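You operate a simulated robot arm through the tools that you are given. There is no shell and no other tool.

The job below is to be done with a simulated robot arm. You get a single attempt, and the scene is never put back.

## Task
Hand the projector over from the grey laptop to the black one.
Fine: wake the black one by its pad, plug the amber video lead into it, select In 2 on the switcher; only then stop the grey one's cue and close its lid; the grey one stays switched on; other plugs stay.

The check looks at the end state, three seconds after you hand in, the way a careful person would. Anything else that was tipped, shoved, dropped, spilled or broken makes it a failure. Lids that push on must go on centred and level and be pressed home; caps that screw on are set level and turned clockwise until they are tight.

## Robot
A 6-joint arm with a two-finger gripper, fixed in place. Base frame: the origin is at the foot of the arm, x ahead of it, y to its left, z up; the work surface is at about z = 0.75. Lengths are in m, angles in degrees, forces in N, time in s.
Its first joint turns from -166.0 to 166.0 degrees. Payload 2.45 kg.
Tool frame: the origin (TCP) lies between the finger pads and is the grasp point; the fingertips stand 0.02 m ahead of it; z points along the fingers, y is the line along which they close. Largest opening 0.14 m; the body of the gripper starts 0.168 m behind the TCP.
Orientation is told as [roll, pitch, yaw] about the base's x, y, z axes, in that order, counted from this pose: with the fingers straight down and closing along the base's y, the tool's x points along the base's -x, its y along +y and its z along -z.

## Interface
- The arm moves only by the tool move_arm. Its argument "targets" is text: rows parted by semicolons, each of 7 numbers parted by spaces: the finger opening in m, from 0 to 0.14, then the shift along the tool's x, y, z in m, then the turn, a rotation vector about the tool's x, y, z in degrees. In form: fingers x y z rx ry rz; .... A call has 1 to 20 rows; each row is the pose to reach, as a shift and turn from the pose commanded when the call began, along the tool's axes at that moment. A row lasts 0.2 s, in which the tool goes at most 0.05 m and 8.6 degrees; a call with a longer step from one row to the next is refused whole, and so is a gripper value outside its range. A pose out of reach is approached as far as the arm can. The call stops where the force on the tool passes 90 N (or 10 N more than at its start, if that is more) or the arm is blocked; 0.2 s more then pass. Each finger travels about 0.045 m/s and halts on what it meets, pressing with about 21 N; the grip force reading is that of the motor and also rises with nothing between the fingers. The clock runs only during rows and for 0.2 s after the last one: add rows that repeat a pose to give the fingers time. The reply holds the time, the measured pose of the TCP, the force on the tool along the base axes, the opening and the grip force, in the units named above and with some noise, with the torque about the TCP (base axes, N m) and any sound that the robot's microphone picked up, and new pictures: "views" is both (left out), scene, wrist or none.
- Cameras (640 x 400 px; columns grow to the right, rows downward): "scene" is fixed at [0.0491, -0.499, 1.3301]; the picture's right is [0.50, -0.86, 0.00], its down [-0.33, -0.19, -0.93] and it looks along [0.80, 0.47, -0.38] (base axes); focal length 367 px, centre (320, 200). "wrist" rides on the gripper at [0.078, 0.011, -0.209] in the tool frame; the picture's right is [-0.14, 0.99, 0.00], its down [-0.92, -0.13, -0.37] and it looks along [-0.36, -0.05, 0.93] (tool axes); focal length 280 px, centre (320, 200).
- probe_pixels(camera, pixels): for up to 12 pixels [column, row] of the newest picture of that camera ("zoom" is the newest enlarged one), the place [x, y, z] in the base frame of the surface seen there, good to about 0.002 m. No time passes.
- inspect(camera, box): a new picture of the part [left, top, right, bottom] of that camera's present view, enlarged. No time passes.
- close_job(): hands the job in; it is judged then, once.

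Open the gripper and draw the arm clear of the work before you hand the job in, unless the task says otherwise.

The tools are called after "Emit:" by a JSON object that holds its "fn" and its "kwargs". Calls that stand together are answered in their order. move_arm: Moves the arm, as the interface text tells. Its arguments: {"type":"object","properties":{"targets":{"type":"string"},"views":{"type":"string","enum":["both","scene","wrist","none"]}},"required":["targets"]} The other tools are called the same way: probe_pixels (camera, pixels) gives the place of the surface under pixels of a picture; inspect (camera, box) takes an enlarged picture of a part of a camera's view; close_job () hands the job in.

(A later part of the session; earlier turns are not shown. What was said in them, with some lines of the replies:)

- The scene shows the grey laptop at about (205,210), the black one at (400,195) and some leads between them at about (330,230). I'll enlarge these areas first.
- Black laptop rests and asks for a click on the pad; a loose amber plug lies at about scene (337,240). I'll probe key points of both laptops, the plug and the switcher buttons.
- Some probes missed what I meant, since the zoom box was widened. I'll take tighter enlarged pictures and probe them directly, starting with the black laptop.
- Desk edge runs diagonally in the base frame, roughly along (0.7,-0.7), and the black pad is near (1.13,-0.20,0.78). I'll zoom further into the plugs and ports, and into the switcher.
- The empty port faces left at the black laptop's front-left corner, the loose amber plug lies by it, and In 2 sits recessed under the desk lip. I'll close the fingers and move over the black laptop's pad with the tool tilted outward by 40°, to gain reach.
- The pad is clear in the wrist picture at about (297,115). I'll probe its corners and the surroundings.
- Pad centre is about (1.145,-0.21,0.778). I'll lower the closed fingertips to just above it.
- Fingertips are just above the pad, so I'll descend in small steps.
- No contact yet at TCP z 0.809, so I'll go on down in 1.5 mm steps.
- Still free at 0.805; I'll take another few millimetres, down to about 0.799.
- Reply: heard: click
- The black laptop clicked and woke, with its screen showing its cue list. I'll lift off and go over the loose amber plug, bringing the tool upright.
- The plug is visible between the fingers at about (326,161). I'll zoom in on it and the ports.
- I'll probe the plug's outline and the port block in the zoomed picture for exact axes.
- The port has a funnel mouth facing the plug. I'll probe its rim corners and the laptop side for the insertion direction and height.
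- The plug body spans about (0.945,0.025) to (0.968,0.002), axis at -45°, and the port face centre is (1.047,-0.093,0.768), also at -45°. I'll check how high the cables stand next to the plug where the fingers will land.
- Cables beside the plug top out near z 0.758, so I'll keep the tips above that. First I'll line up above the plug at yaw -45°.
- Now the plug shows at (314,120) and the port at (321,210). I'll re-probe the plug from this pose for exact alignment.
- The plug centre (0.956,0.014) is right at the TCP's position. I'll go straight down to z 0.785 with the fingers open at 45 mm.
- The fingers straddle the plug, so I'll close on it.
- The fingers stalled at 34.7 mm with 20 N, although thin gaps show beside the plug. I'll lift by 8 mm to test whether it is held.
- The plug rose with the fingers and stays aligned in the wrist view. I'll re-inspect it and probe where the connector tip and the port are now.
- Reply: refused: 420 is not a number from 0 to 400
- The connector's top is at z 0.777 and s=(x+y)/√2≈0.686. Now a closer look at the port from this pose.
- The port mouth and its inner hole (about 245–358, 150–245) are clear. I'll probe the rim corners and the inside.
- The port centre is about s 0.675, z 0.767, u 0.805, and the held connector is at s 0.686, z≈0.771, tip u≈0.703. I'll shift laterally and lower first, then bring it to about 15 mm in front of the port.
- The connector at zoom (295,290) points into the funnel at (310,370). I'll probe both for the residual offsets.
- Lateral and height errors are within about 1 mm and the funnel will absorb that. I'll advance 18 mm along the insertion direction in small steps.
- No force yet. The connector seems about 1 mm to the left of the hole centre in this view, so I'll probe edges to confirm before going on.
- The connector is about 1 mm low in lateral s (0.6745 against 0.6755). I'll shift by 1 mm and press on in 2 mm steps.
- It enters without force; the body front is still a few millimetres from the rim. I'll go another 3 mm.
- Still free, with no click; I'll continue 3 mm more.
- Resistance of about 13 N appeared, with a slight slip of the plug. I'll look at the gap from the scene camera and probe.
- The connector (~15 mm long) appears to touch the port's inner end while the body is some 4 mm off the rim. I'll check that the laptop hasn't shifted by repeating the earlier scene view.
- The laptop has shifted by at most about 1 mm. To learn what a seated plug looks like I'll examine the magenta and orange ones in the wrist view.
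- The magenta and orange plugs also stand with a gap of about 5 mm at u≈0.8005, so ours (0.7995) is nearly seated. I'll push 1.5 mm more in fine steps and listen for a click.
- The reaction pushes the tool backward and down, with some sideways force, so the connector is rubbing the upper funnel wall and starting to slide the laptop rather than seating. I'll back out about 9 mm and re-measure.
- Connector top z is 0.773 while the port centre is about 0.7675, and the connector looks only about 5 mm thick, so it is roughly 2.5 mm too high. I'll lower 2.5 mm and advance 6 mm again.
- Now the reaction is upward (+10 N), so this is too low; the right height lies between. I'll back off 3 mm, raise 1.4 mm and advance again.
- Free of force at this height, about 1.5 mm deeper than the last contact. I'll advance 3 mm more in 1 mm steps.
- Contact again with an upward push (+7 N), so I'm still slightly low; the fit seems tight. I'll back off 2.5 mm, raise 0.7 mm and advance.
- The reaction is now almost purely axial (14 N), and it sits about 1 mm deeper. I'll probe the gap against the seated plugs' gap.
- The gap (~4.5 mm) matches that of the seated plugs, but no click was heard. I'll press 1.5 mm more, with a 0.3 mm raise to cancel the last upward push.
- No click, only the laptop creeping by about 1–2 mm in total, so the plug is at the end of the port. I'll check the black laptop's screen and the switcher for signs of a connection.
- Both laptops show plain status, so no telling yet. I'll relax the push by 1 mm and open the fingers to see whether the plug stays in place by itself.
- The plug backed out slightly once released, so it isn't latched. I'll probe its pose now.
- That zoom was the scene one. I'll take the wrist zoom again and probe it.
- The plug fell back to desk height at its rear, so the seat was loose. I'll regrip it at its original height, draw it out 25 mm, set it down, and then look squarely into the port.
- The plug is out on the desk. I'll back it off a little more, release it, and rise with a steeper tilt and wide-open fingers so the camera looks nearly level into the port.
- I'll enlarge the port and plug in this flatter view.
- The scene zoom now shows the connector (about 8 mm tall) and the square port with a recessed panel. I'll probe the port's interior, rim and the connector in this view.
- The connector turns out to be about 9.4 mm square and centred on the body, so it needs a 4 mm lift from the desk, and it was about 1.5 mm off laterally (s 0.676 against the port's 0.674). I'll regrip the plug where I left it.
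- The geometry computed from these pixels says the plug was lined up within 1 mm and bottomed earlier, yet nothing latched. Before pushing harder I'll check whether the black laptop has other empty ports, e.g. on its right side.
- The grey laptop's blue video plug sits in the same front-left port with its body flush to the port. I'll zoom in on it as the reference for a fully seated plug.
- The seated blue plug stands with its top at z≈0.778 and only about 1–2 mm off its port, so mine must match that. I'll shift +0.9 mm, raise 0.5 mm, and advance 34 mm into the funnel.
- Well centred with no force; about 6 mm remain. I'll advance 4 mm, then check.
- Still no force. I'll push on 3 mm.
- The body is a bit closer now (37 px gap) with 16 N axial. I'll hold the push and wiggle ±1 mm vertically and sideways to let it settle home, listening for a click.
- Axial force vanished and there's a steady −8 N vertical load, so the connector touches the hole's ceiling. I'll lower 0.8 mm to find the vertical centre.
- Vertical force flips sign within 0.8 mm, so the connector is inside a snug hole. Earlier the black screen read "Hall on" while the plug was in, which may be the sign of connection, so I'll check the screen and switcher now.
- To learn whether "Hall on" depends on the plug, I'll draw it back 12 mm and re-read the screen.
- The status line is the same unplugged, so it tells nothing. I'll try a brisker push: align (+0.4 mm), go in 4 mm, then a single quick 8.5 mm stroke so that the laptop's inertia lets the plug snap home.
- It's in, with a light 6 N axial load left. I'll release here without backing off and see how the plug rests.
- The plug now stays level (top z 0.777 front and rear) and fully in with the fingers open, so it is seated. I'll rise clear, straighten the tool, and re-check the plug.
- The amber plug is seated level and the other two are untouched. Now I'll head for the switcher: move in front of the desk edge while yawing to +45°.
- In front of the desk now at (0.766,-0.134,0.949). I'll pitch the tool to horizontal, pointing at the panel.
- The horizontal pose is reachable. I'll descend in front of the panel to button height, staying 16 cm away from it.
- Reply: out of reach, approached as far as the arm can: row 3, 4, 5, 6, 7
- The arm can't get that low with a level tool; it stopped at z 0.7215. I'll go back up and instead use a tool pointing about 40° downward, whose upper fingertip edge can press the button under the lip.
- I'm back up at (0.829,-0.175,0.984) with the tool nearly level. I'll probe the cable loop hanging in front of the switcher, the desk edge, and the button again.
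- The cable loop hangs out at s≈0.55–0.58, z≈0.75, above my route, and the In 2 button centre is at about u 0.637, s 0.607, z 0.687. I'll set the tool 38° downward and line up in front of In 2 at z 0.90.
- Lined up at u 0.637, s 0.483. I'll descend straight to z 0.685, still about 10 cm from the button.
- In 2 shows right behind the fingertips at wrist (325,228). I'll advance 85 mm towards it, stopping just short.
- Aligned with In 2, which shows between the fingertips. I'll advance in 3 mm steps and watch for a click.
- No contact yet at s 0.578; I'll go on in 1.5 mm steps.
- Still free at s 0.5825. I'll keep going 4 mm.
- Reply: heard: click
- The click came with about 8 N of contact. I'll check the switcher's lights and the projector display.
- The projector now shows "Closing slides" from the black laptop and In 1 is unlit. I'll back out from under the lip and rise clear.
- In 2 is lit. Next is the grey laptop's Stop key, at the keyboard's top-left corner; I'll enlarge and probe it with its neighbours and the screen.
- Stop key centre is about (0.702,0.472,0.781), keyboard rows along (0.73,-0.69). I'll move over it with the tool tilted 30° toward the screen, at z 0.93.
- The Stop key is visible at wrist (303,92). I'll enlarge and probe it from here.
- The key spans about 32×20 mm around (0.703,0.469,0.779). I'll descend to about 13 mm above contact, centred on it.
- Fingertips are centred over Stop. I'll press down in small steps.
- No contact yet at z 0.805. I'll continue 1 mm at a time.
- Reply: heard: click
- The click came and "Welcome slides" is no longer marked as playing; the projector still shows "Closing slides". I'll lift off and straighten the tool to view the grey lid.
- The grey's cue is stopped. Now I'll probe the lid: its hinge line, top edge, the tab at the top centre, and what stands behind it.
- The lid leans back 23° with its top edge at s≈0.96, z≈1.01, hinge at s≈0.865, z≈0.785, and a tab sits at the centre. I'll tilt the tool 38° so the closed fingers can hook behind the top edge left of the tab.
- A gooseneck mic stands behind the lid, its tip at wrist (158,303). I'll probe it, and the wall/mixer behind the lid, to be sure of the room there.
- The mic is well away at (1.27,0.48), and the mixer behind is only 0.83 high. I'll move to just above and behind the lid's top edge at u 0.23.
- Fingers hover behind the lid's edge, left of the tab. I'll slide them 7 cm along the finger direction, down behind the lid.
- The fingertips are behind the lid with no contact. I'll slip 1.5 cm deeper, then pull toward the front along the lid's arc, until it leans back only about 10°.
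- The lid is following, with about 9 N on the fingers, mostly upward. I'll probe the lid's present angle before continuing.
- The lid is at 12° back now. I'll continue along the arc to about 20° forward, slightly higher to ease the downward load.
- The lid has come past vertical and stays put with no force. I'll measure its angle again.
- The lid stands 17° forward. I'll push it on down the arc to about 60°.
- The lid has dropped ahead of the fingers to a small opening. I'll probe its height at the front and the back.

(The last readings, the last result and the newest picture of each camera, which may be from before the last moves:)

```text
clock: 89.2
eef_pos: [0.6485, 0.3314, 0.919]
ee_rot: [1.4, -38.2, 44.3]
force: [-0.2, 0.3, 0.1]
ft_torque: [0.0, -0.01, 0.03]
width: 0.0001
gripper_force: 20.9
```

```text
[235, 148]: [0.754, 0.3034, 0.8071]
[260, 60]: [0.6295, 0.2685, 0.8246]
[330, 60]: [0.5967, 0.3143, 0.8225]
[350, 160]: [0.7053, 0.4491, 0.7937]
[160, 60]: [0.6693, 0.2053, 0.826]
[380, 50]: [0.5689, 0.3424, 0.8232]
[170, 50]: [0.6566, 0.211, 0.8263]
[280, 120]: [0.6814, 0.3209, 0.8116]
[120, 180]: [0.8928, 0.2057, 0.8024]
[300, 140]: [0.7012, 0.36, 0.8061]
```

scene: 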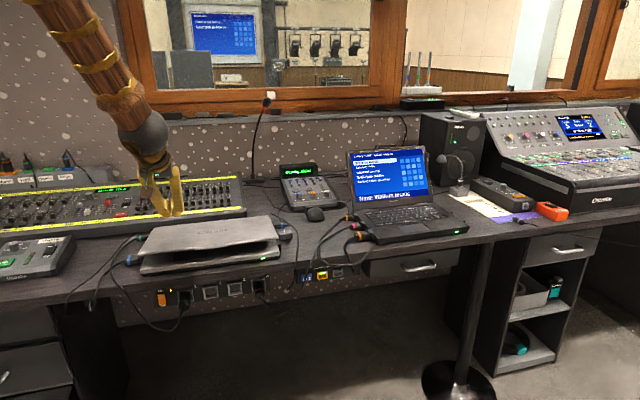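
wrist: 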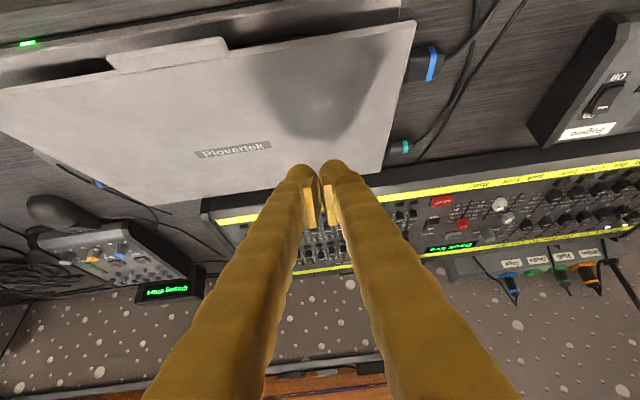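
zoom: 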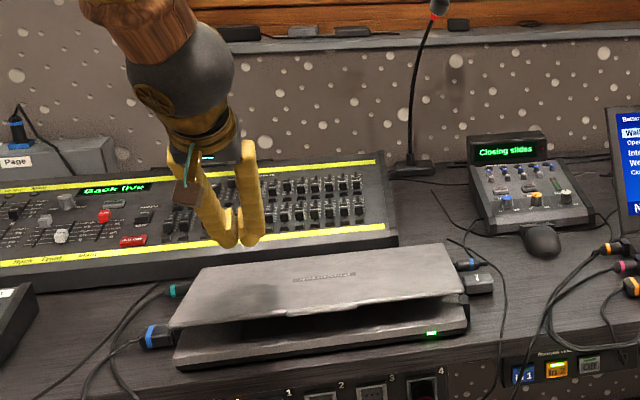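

The lid is about 9° from closed. I'll go over its front centre and press it down gently.

Emit:
{"fn": "move_arm", "kwargs": {"targets": "0 0.02 -0.025 0.005 0 0 0; 0 0.04 -0.05 0.01 0 0 0; 0 0.0602 -0.076 0.0149 0 0 0; 0 0.067 -0.076 0.0235 0 0 0; 0 0.0738 -0.076 0.0322 0 0 0; 0 0.079 -0.076 0.039 0 0 0; 0 0.084 -0.076 0.045 0 0 0; 0 0.089 -0.076 0.0514 0 0 0; 0 0.089 -0.076 0.0514 0 0 0"}}

Emit:
{"fn": "inspect", "kwargs": {"camera": "scene", "box": [110, 160, 310, 290]}}

```text
clock: 91.2
eef_pos: [0.6746, 0.2512, 0.8234]
ee_rot: [1.5, -38.2, 44.3]
force: [0.2, 0.3, 0.7]
ft_torque: [0.03, 0.04, 0.0]
width: 0.0001
gripper_force: 20.8
```

scene: 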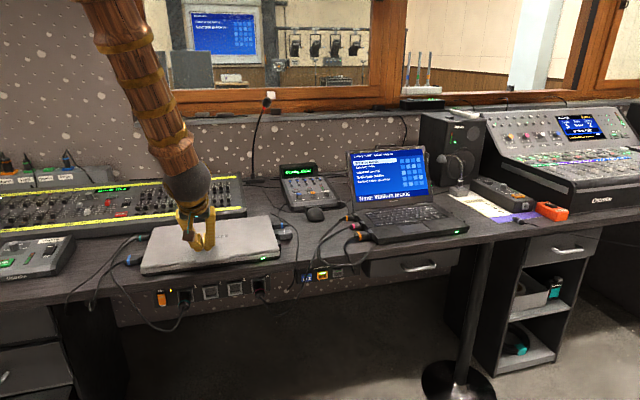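
wrist: 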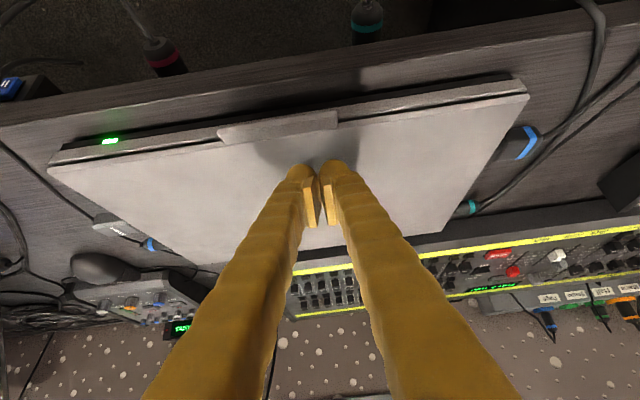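

```text
3.08 times, centred on (210, 225) of scene
```

zoom: 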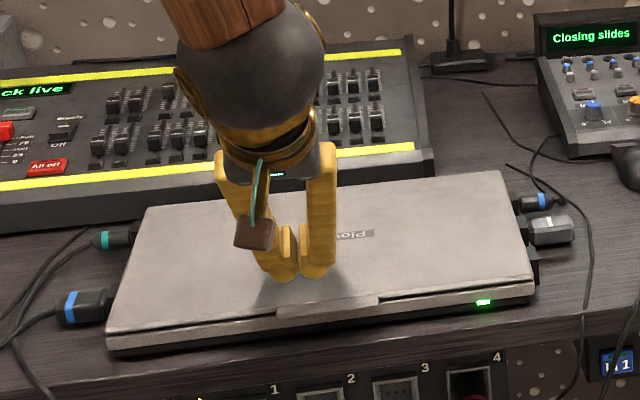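

Nearly shut, with the power light still green. I'll press on in 1.5 mm steps until it is firmly down.

Emit:
{"fn": "move_arm", "kwargs": {"targets": "0 0.001 0 0.0012 0 0 0; 0 0.0019 0 0.0024 0 0 0; 0 0.0028 0 0.0035 0 0 0; 0 0.0037 0 0.0047 0 0 0; 0 0.0037 0 0.0047 0 0 0", "views": "scene"}}

Emit:
{"fn": "inspect", "kwargs": {"camera": "scene", "box": [130, 210, 290, 290]}}

```text
clock: 92.4
eef_pos: [0.6747, 0.2509, 0.8164]
ee_rot: [1.5, -38.1, 44.3]
force: [-1.0, 0.0, 0.0]
ft_torque: [-0.01, 0.02, 0.0]
width: 0.0
gripper_force: 21.0
```

scene: 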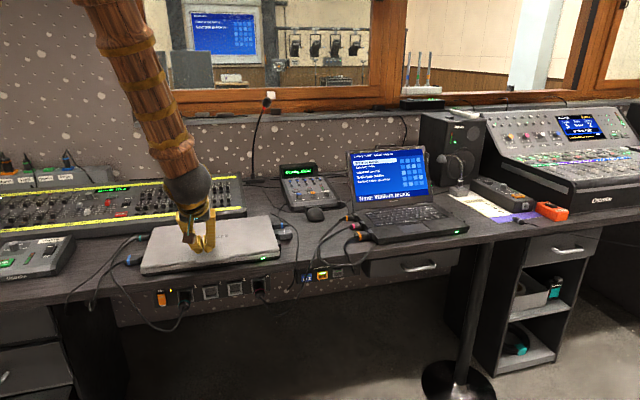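

```text
4.00 times, centred on (210, 250) of scene
```

zoom: 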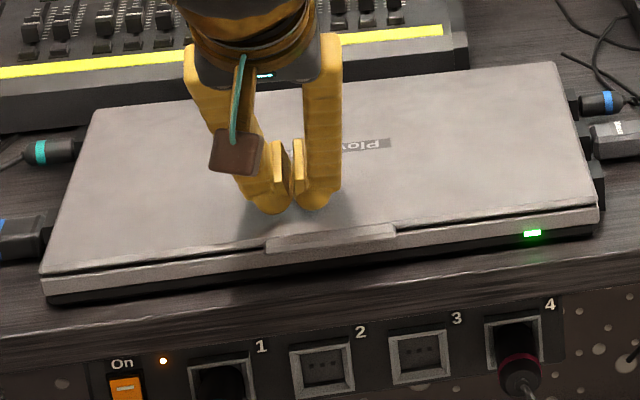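

No force yet. I'll probe the lid's height at front and rear to see whether it's fully down.

Emit:
{"fn": "probe_pixels", "kwargs": {"camera": "zoom", "pixels": [[100, 245], [350, 215], [540, 195], [150, 130], [400, 90], [530, 80], [80, 200], [450, 190], [60, 284], [590, 215], [300, 240], [200, 250]]}}

Emit:
{"fn": "inspect", "kwargs": {"camera": "scene", "box": [136, 250, 200, 285]}}

```text
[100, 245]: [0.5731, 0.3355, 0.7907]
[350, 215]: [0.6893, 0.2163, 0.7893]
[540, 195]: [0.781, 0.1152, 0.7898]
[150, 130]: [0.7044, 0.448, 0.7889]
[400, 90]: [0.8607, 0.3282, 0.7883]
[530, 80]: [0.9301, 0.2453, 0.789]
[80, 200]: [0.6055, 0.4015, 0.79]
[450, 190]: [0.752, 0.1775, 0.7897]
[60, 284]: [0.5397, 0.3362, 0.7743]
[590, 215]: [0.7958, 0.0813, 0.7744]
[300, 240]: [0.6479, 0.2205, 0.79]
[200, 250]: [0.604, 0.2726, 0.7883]
```

```text
10.00 times, centred on (168, 268) of scene
```

zoom: 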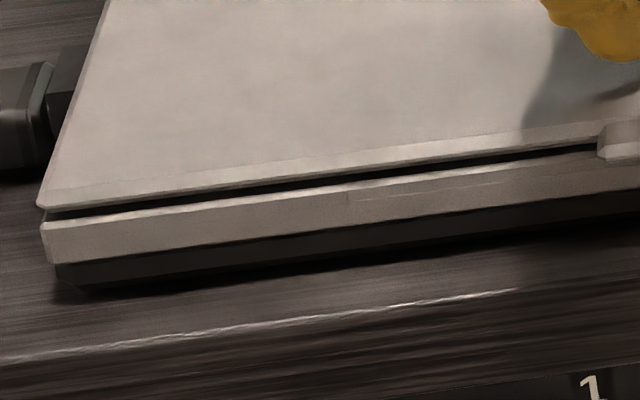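

The lid lies flat at z≈0.79 front and back. I'll press lightly until I feel it firm, to be certain it's home.

Emit:
{"fn": "move_arm", "kwargs": {"targets": "0 0.0009 0 0.0012 0 0 0; 0 0.0019 0 0.0024 0 0 0; 0 0.0028 0 0.0035 0 0 0; 0 0.0034 0 0.0043 0 0 0; 0 0.0034 0 0.0043 0 0 0", "views": "none"}}

```text
clock: 93.6
eef_pos: [0.6746, 0.2518, 0.8109]
ee_rot: [1.2, -38.1, 44.3]
force: [0.5, -0.8, -0.6]
ft_torque: [0.01, 0.0, 0.01]
width: 0.0001
gripper_force: 21.1
```

Still no force at z 0.811. I'll go 3 mm lower in small steps.

Emit:
{"fn": "move_arm", "kwargs": {"targets": "0 0.0006 0 0.0008 0 0 0; 0 0.0012 0 0.0016 0 0 0; 0 0.0019 0 0.0024 0 0 0; 0 0.0019 0 0.0024 0 0 0", "views": "none"}}

```text
clock: 94.6
eef_pos: [0.6753, 0.2513, 0.8092]
ee_rot: [1.4, -38.3, 44.3]
force: [-21.6, -17.5, 64.2]
ft_torque: [-0.84, 0.34, -0.32]
width: 0.0062
gripper_force: 21.0
```

That's firm contact (64 N), so the lid is fully home. I'll lift off at once and retreat.

Emit:
{"fn": "move_arm", "kwargs": {"targets": "0 -0.0062 0 -0.0078 0 0 0; 0 -0.031 0 -0.0392 0 0 0; 0 -0.062 0 -0.0785 0 0 0; 0 -0.093 0 -0.1177 0 0 0; 0.02 -0.124 0 -0.157 0 0 0; 0.04 -0.155 0 -0.1962 0 0 0; 0.05 -0.155 0 -0.1962 0 8 0; 0.06 -0.155 0 -0.1962 0 16 0; 0.06 -0.155 0 -0.1962 0 24 0; 0.06 -0.155 0 -0.1962 0 32 0; 0.06 -0.155 0 -0.1962 0 38 0; 0.06 -0.155 0 -0.1962 0 38 0"}}

Emit:
{"fn": "inspect", "kwargs": {"camera": "scene", "box": [110, 190, 310, 300]}}

Emit:
{"fn": "inspect", "kwargs": {"camera": "scene", "box": [280, 140, 480, 290]}}

Emit:
{"fn": "inspect", "kwargs": {"camera": "scene", "box": [320, 205, 400, 255]}}

```text
clock: 97.2
eef_pos: [0.6792, 0.249, 1.0587]
ee_rot: [1.2, -0.1, 45.3]
force: [-0.2, -0.6, -1.1]
ft_torque: [-0.03, 0.0, -0.02]
width: 0.0602
gripper_force: 0.1
```

scene: 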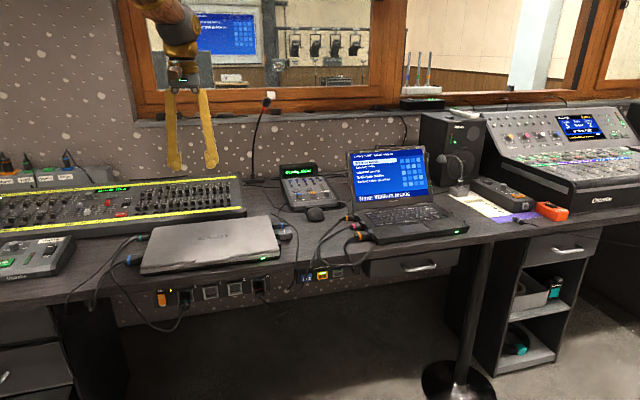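
wrist: 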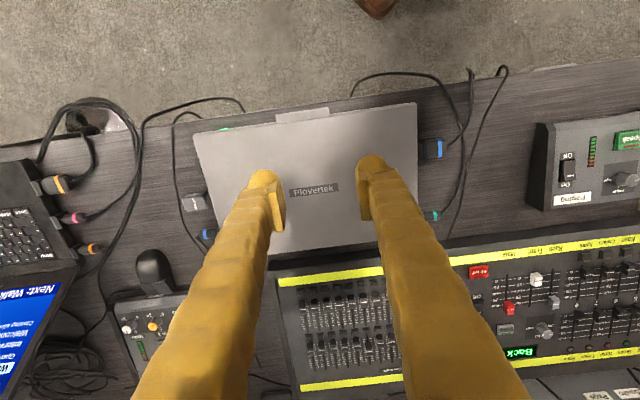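

```text
3.20 times, centred on (210, 245) of scene
```

zoom: 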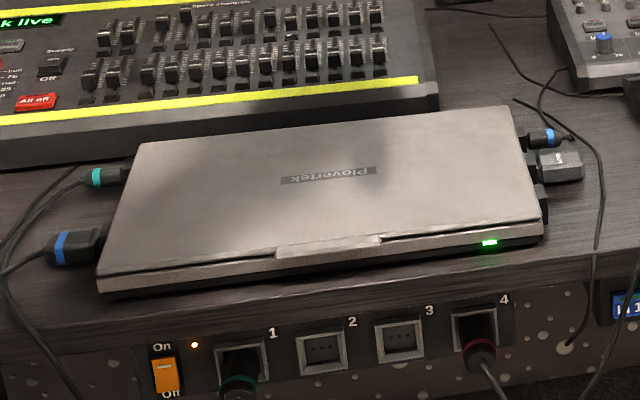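

```text
2.67 times, centred on (380, 215) of scene
```

zoom: 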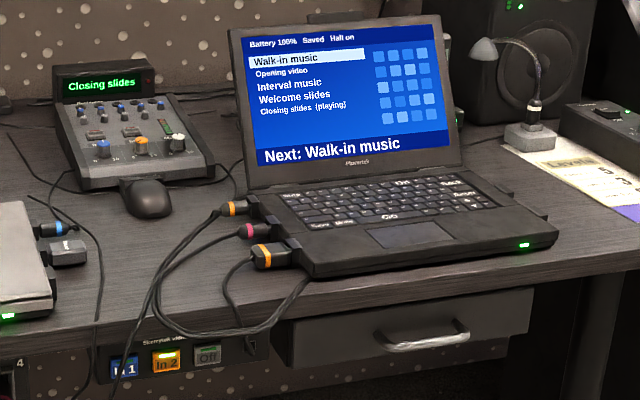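

```text
8.00 times, centred on (360, 230) of scene
```

zoom: 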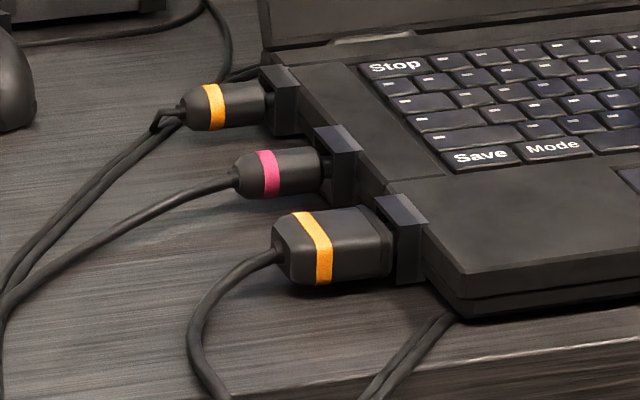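

Everything stands as wanted: lid shut with the grey's light green, In 2 lit, "Closing slides" on the projector, amber plug seated. A last check of the lid's height and front gap.

Emit:
{"fn": "inspect", "kwargs": {"camera": "scene", "box": [136, 240, 216, 285]}}

Emit:
{"fn": "probe_pixels", "kwargs": {"camera": "scene", "pixels": [[155, 265], [200, 260], [260, 252], [165, 235], [210, 228], [255, 220], [146, 270], [278, 244]]}}

```text
8.00 times, centred on (176, 262) of scene
```

zoom: 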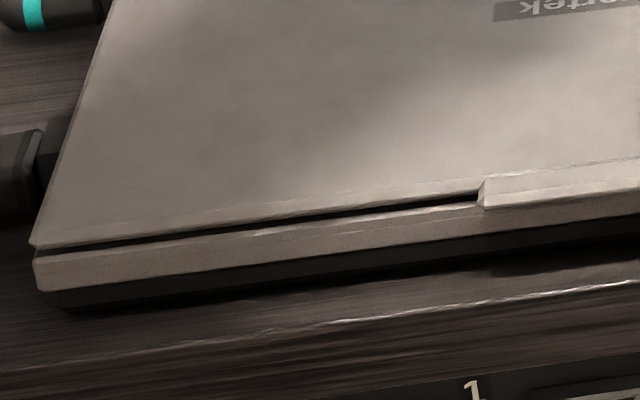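

```text
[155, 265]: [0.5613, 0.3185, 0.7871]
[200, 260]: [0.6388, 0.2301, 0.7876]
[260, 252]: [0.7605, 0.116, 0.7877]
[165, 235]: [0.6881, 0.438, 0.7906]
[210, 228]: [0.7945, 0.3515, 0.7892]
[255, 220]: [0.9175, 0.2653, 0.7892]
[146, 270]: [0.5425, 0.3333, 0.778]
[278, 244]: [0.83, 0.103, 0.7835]
```

The lid is down (front z 0.787, rear 0.790). I'll draw the arm up and back from the work before handing in.

Emit:
{"fn": "move_arm", "kwargs": {"targets": "0.06 0.03 0 -0.03 0 0 0; 0.06 0.06 0 -0.06 0 0 0; 0.06 0.09 0 -0.09 0 0 0; 0.06 0.12 0 -0.12 0 0 0; 0.06 0.12 0 -0.12 0 0 0", "views": "scene"}}

Emit:
{"fn": "inspect", "kwargs": {"camera": "scene", "box": [260, 150, 480, 290]}}

```text
clock: 98.4
eef_pos: [0.5946, 0.1611, 1.1788]
ee_rot: [1.1, 0.0, 45.2]
force: [-0.6, 0.2, -0.6]
ft_torque: [0.01, -0.02, -0.02]
width: 0.0602
gripper_force: 0.0
```

scene: 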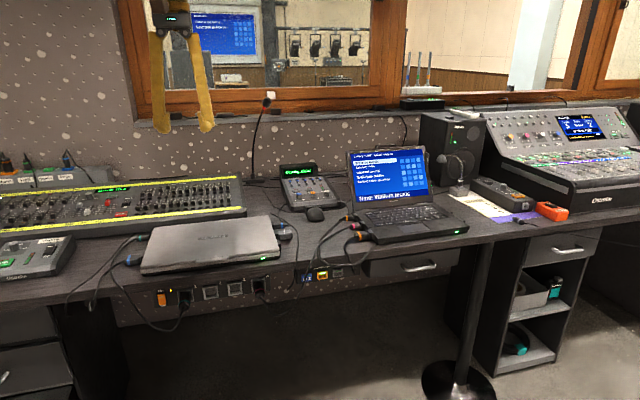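

```text
2.86 times, centred on (370, 220) of scene
```

zoom: 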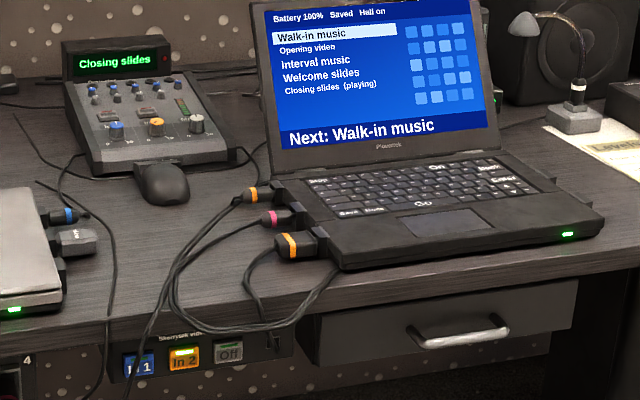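

The arm is clear with the gripper open. The black laptop feeds the projector through In 2, and the grey one is stopped, shut and still lit green, so I'm handing the job in.

Emit:
{"fn": "close_job", "kwargs": {}}

```text
The job is handed in.
```

The projector handover is done and handed in: the hall display now shows "Closing slides" from the black laptop through In 2.

- **Black laptop:** I clicked its pad and it woke. The amber video lead is in its front-left port, sitting level. It took several tries to seat, and those pushes moved the laptop about 3 mm along the desk.
- **Switcher:** In 2 is lit and In 1 is off.
- **Grey laptop:** I stopped its cue with the Stop key after In 2 was live, then closed the lid. The lid lies flat and the power light is still green. The last press on the lid peaked at about 64 N, more than I meant to use. I saw no damage afterwards.
- **Other plugs:** The other plugs on both laptops look as they did. I saw nothing tipped or dropped.

The arm was drawn back with the gripper open before handing in.
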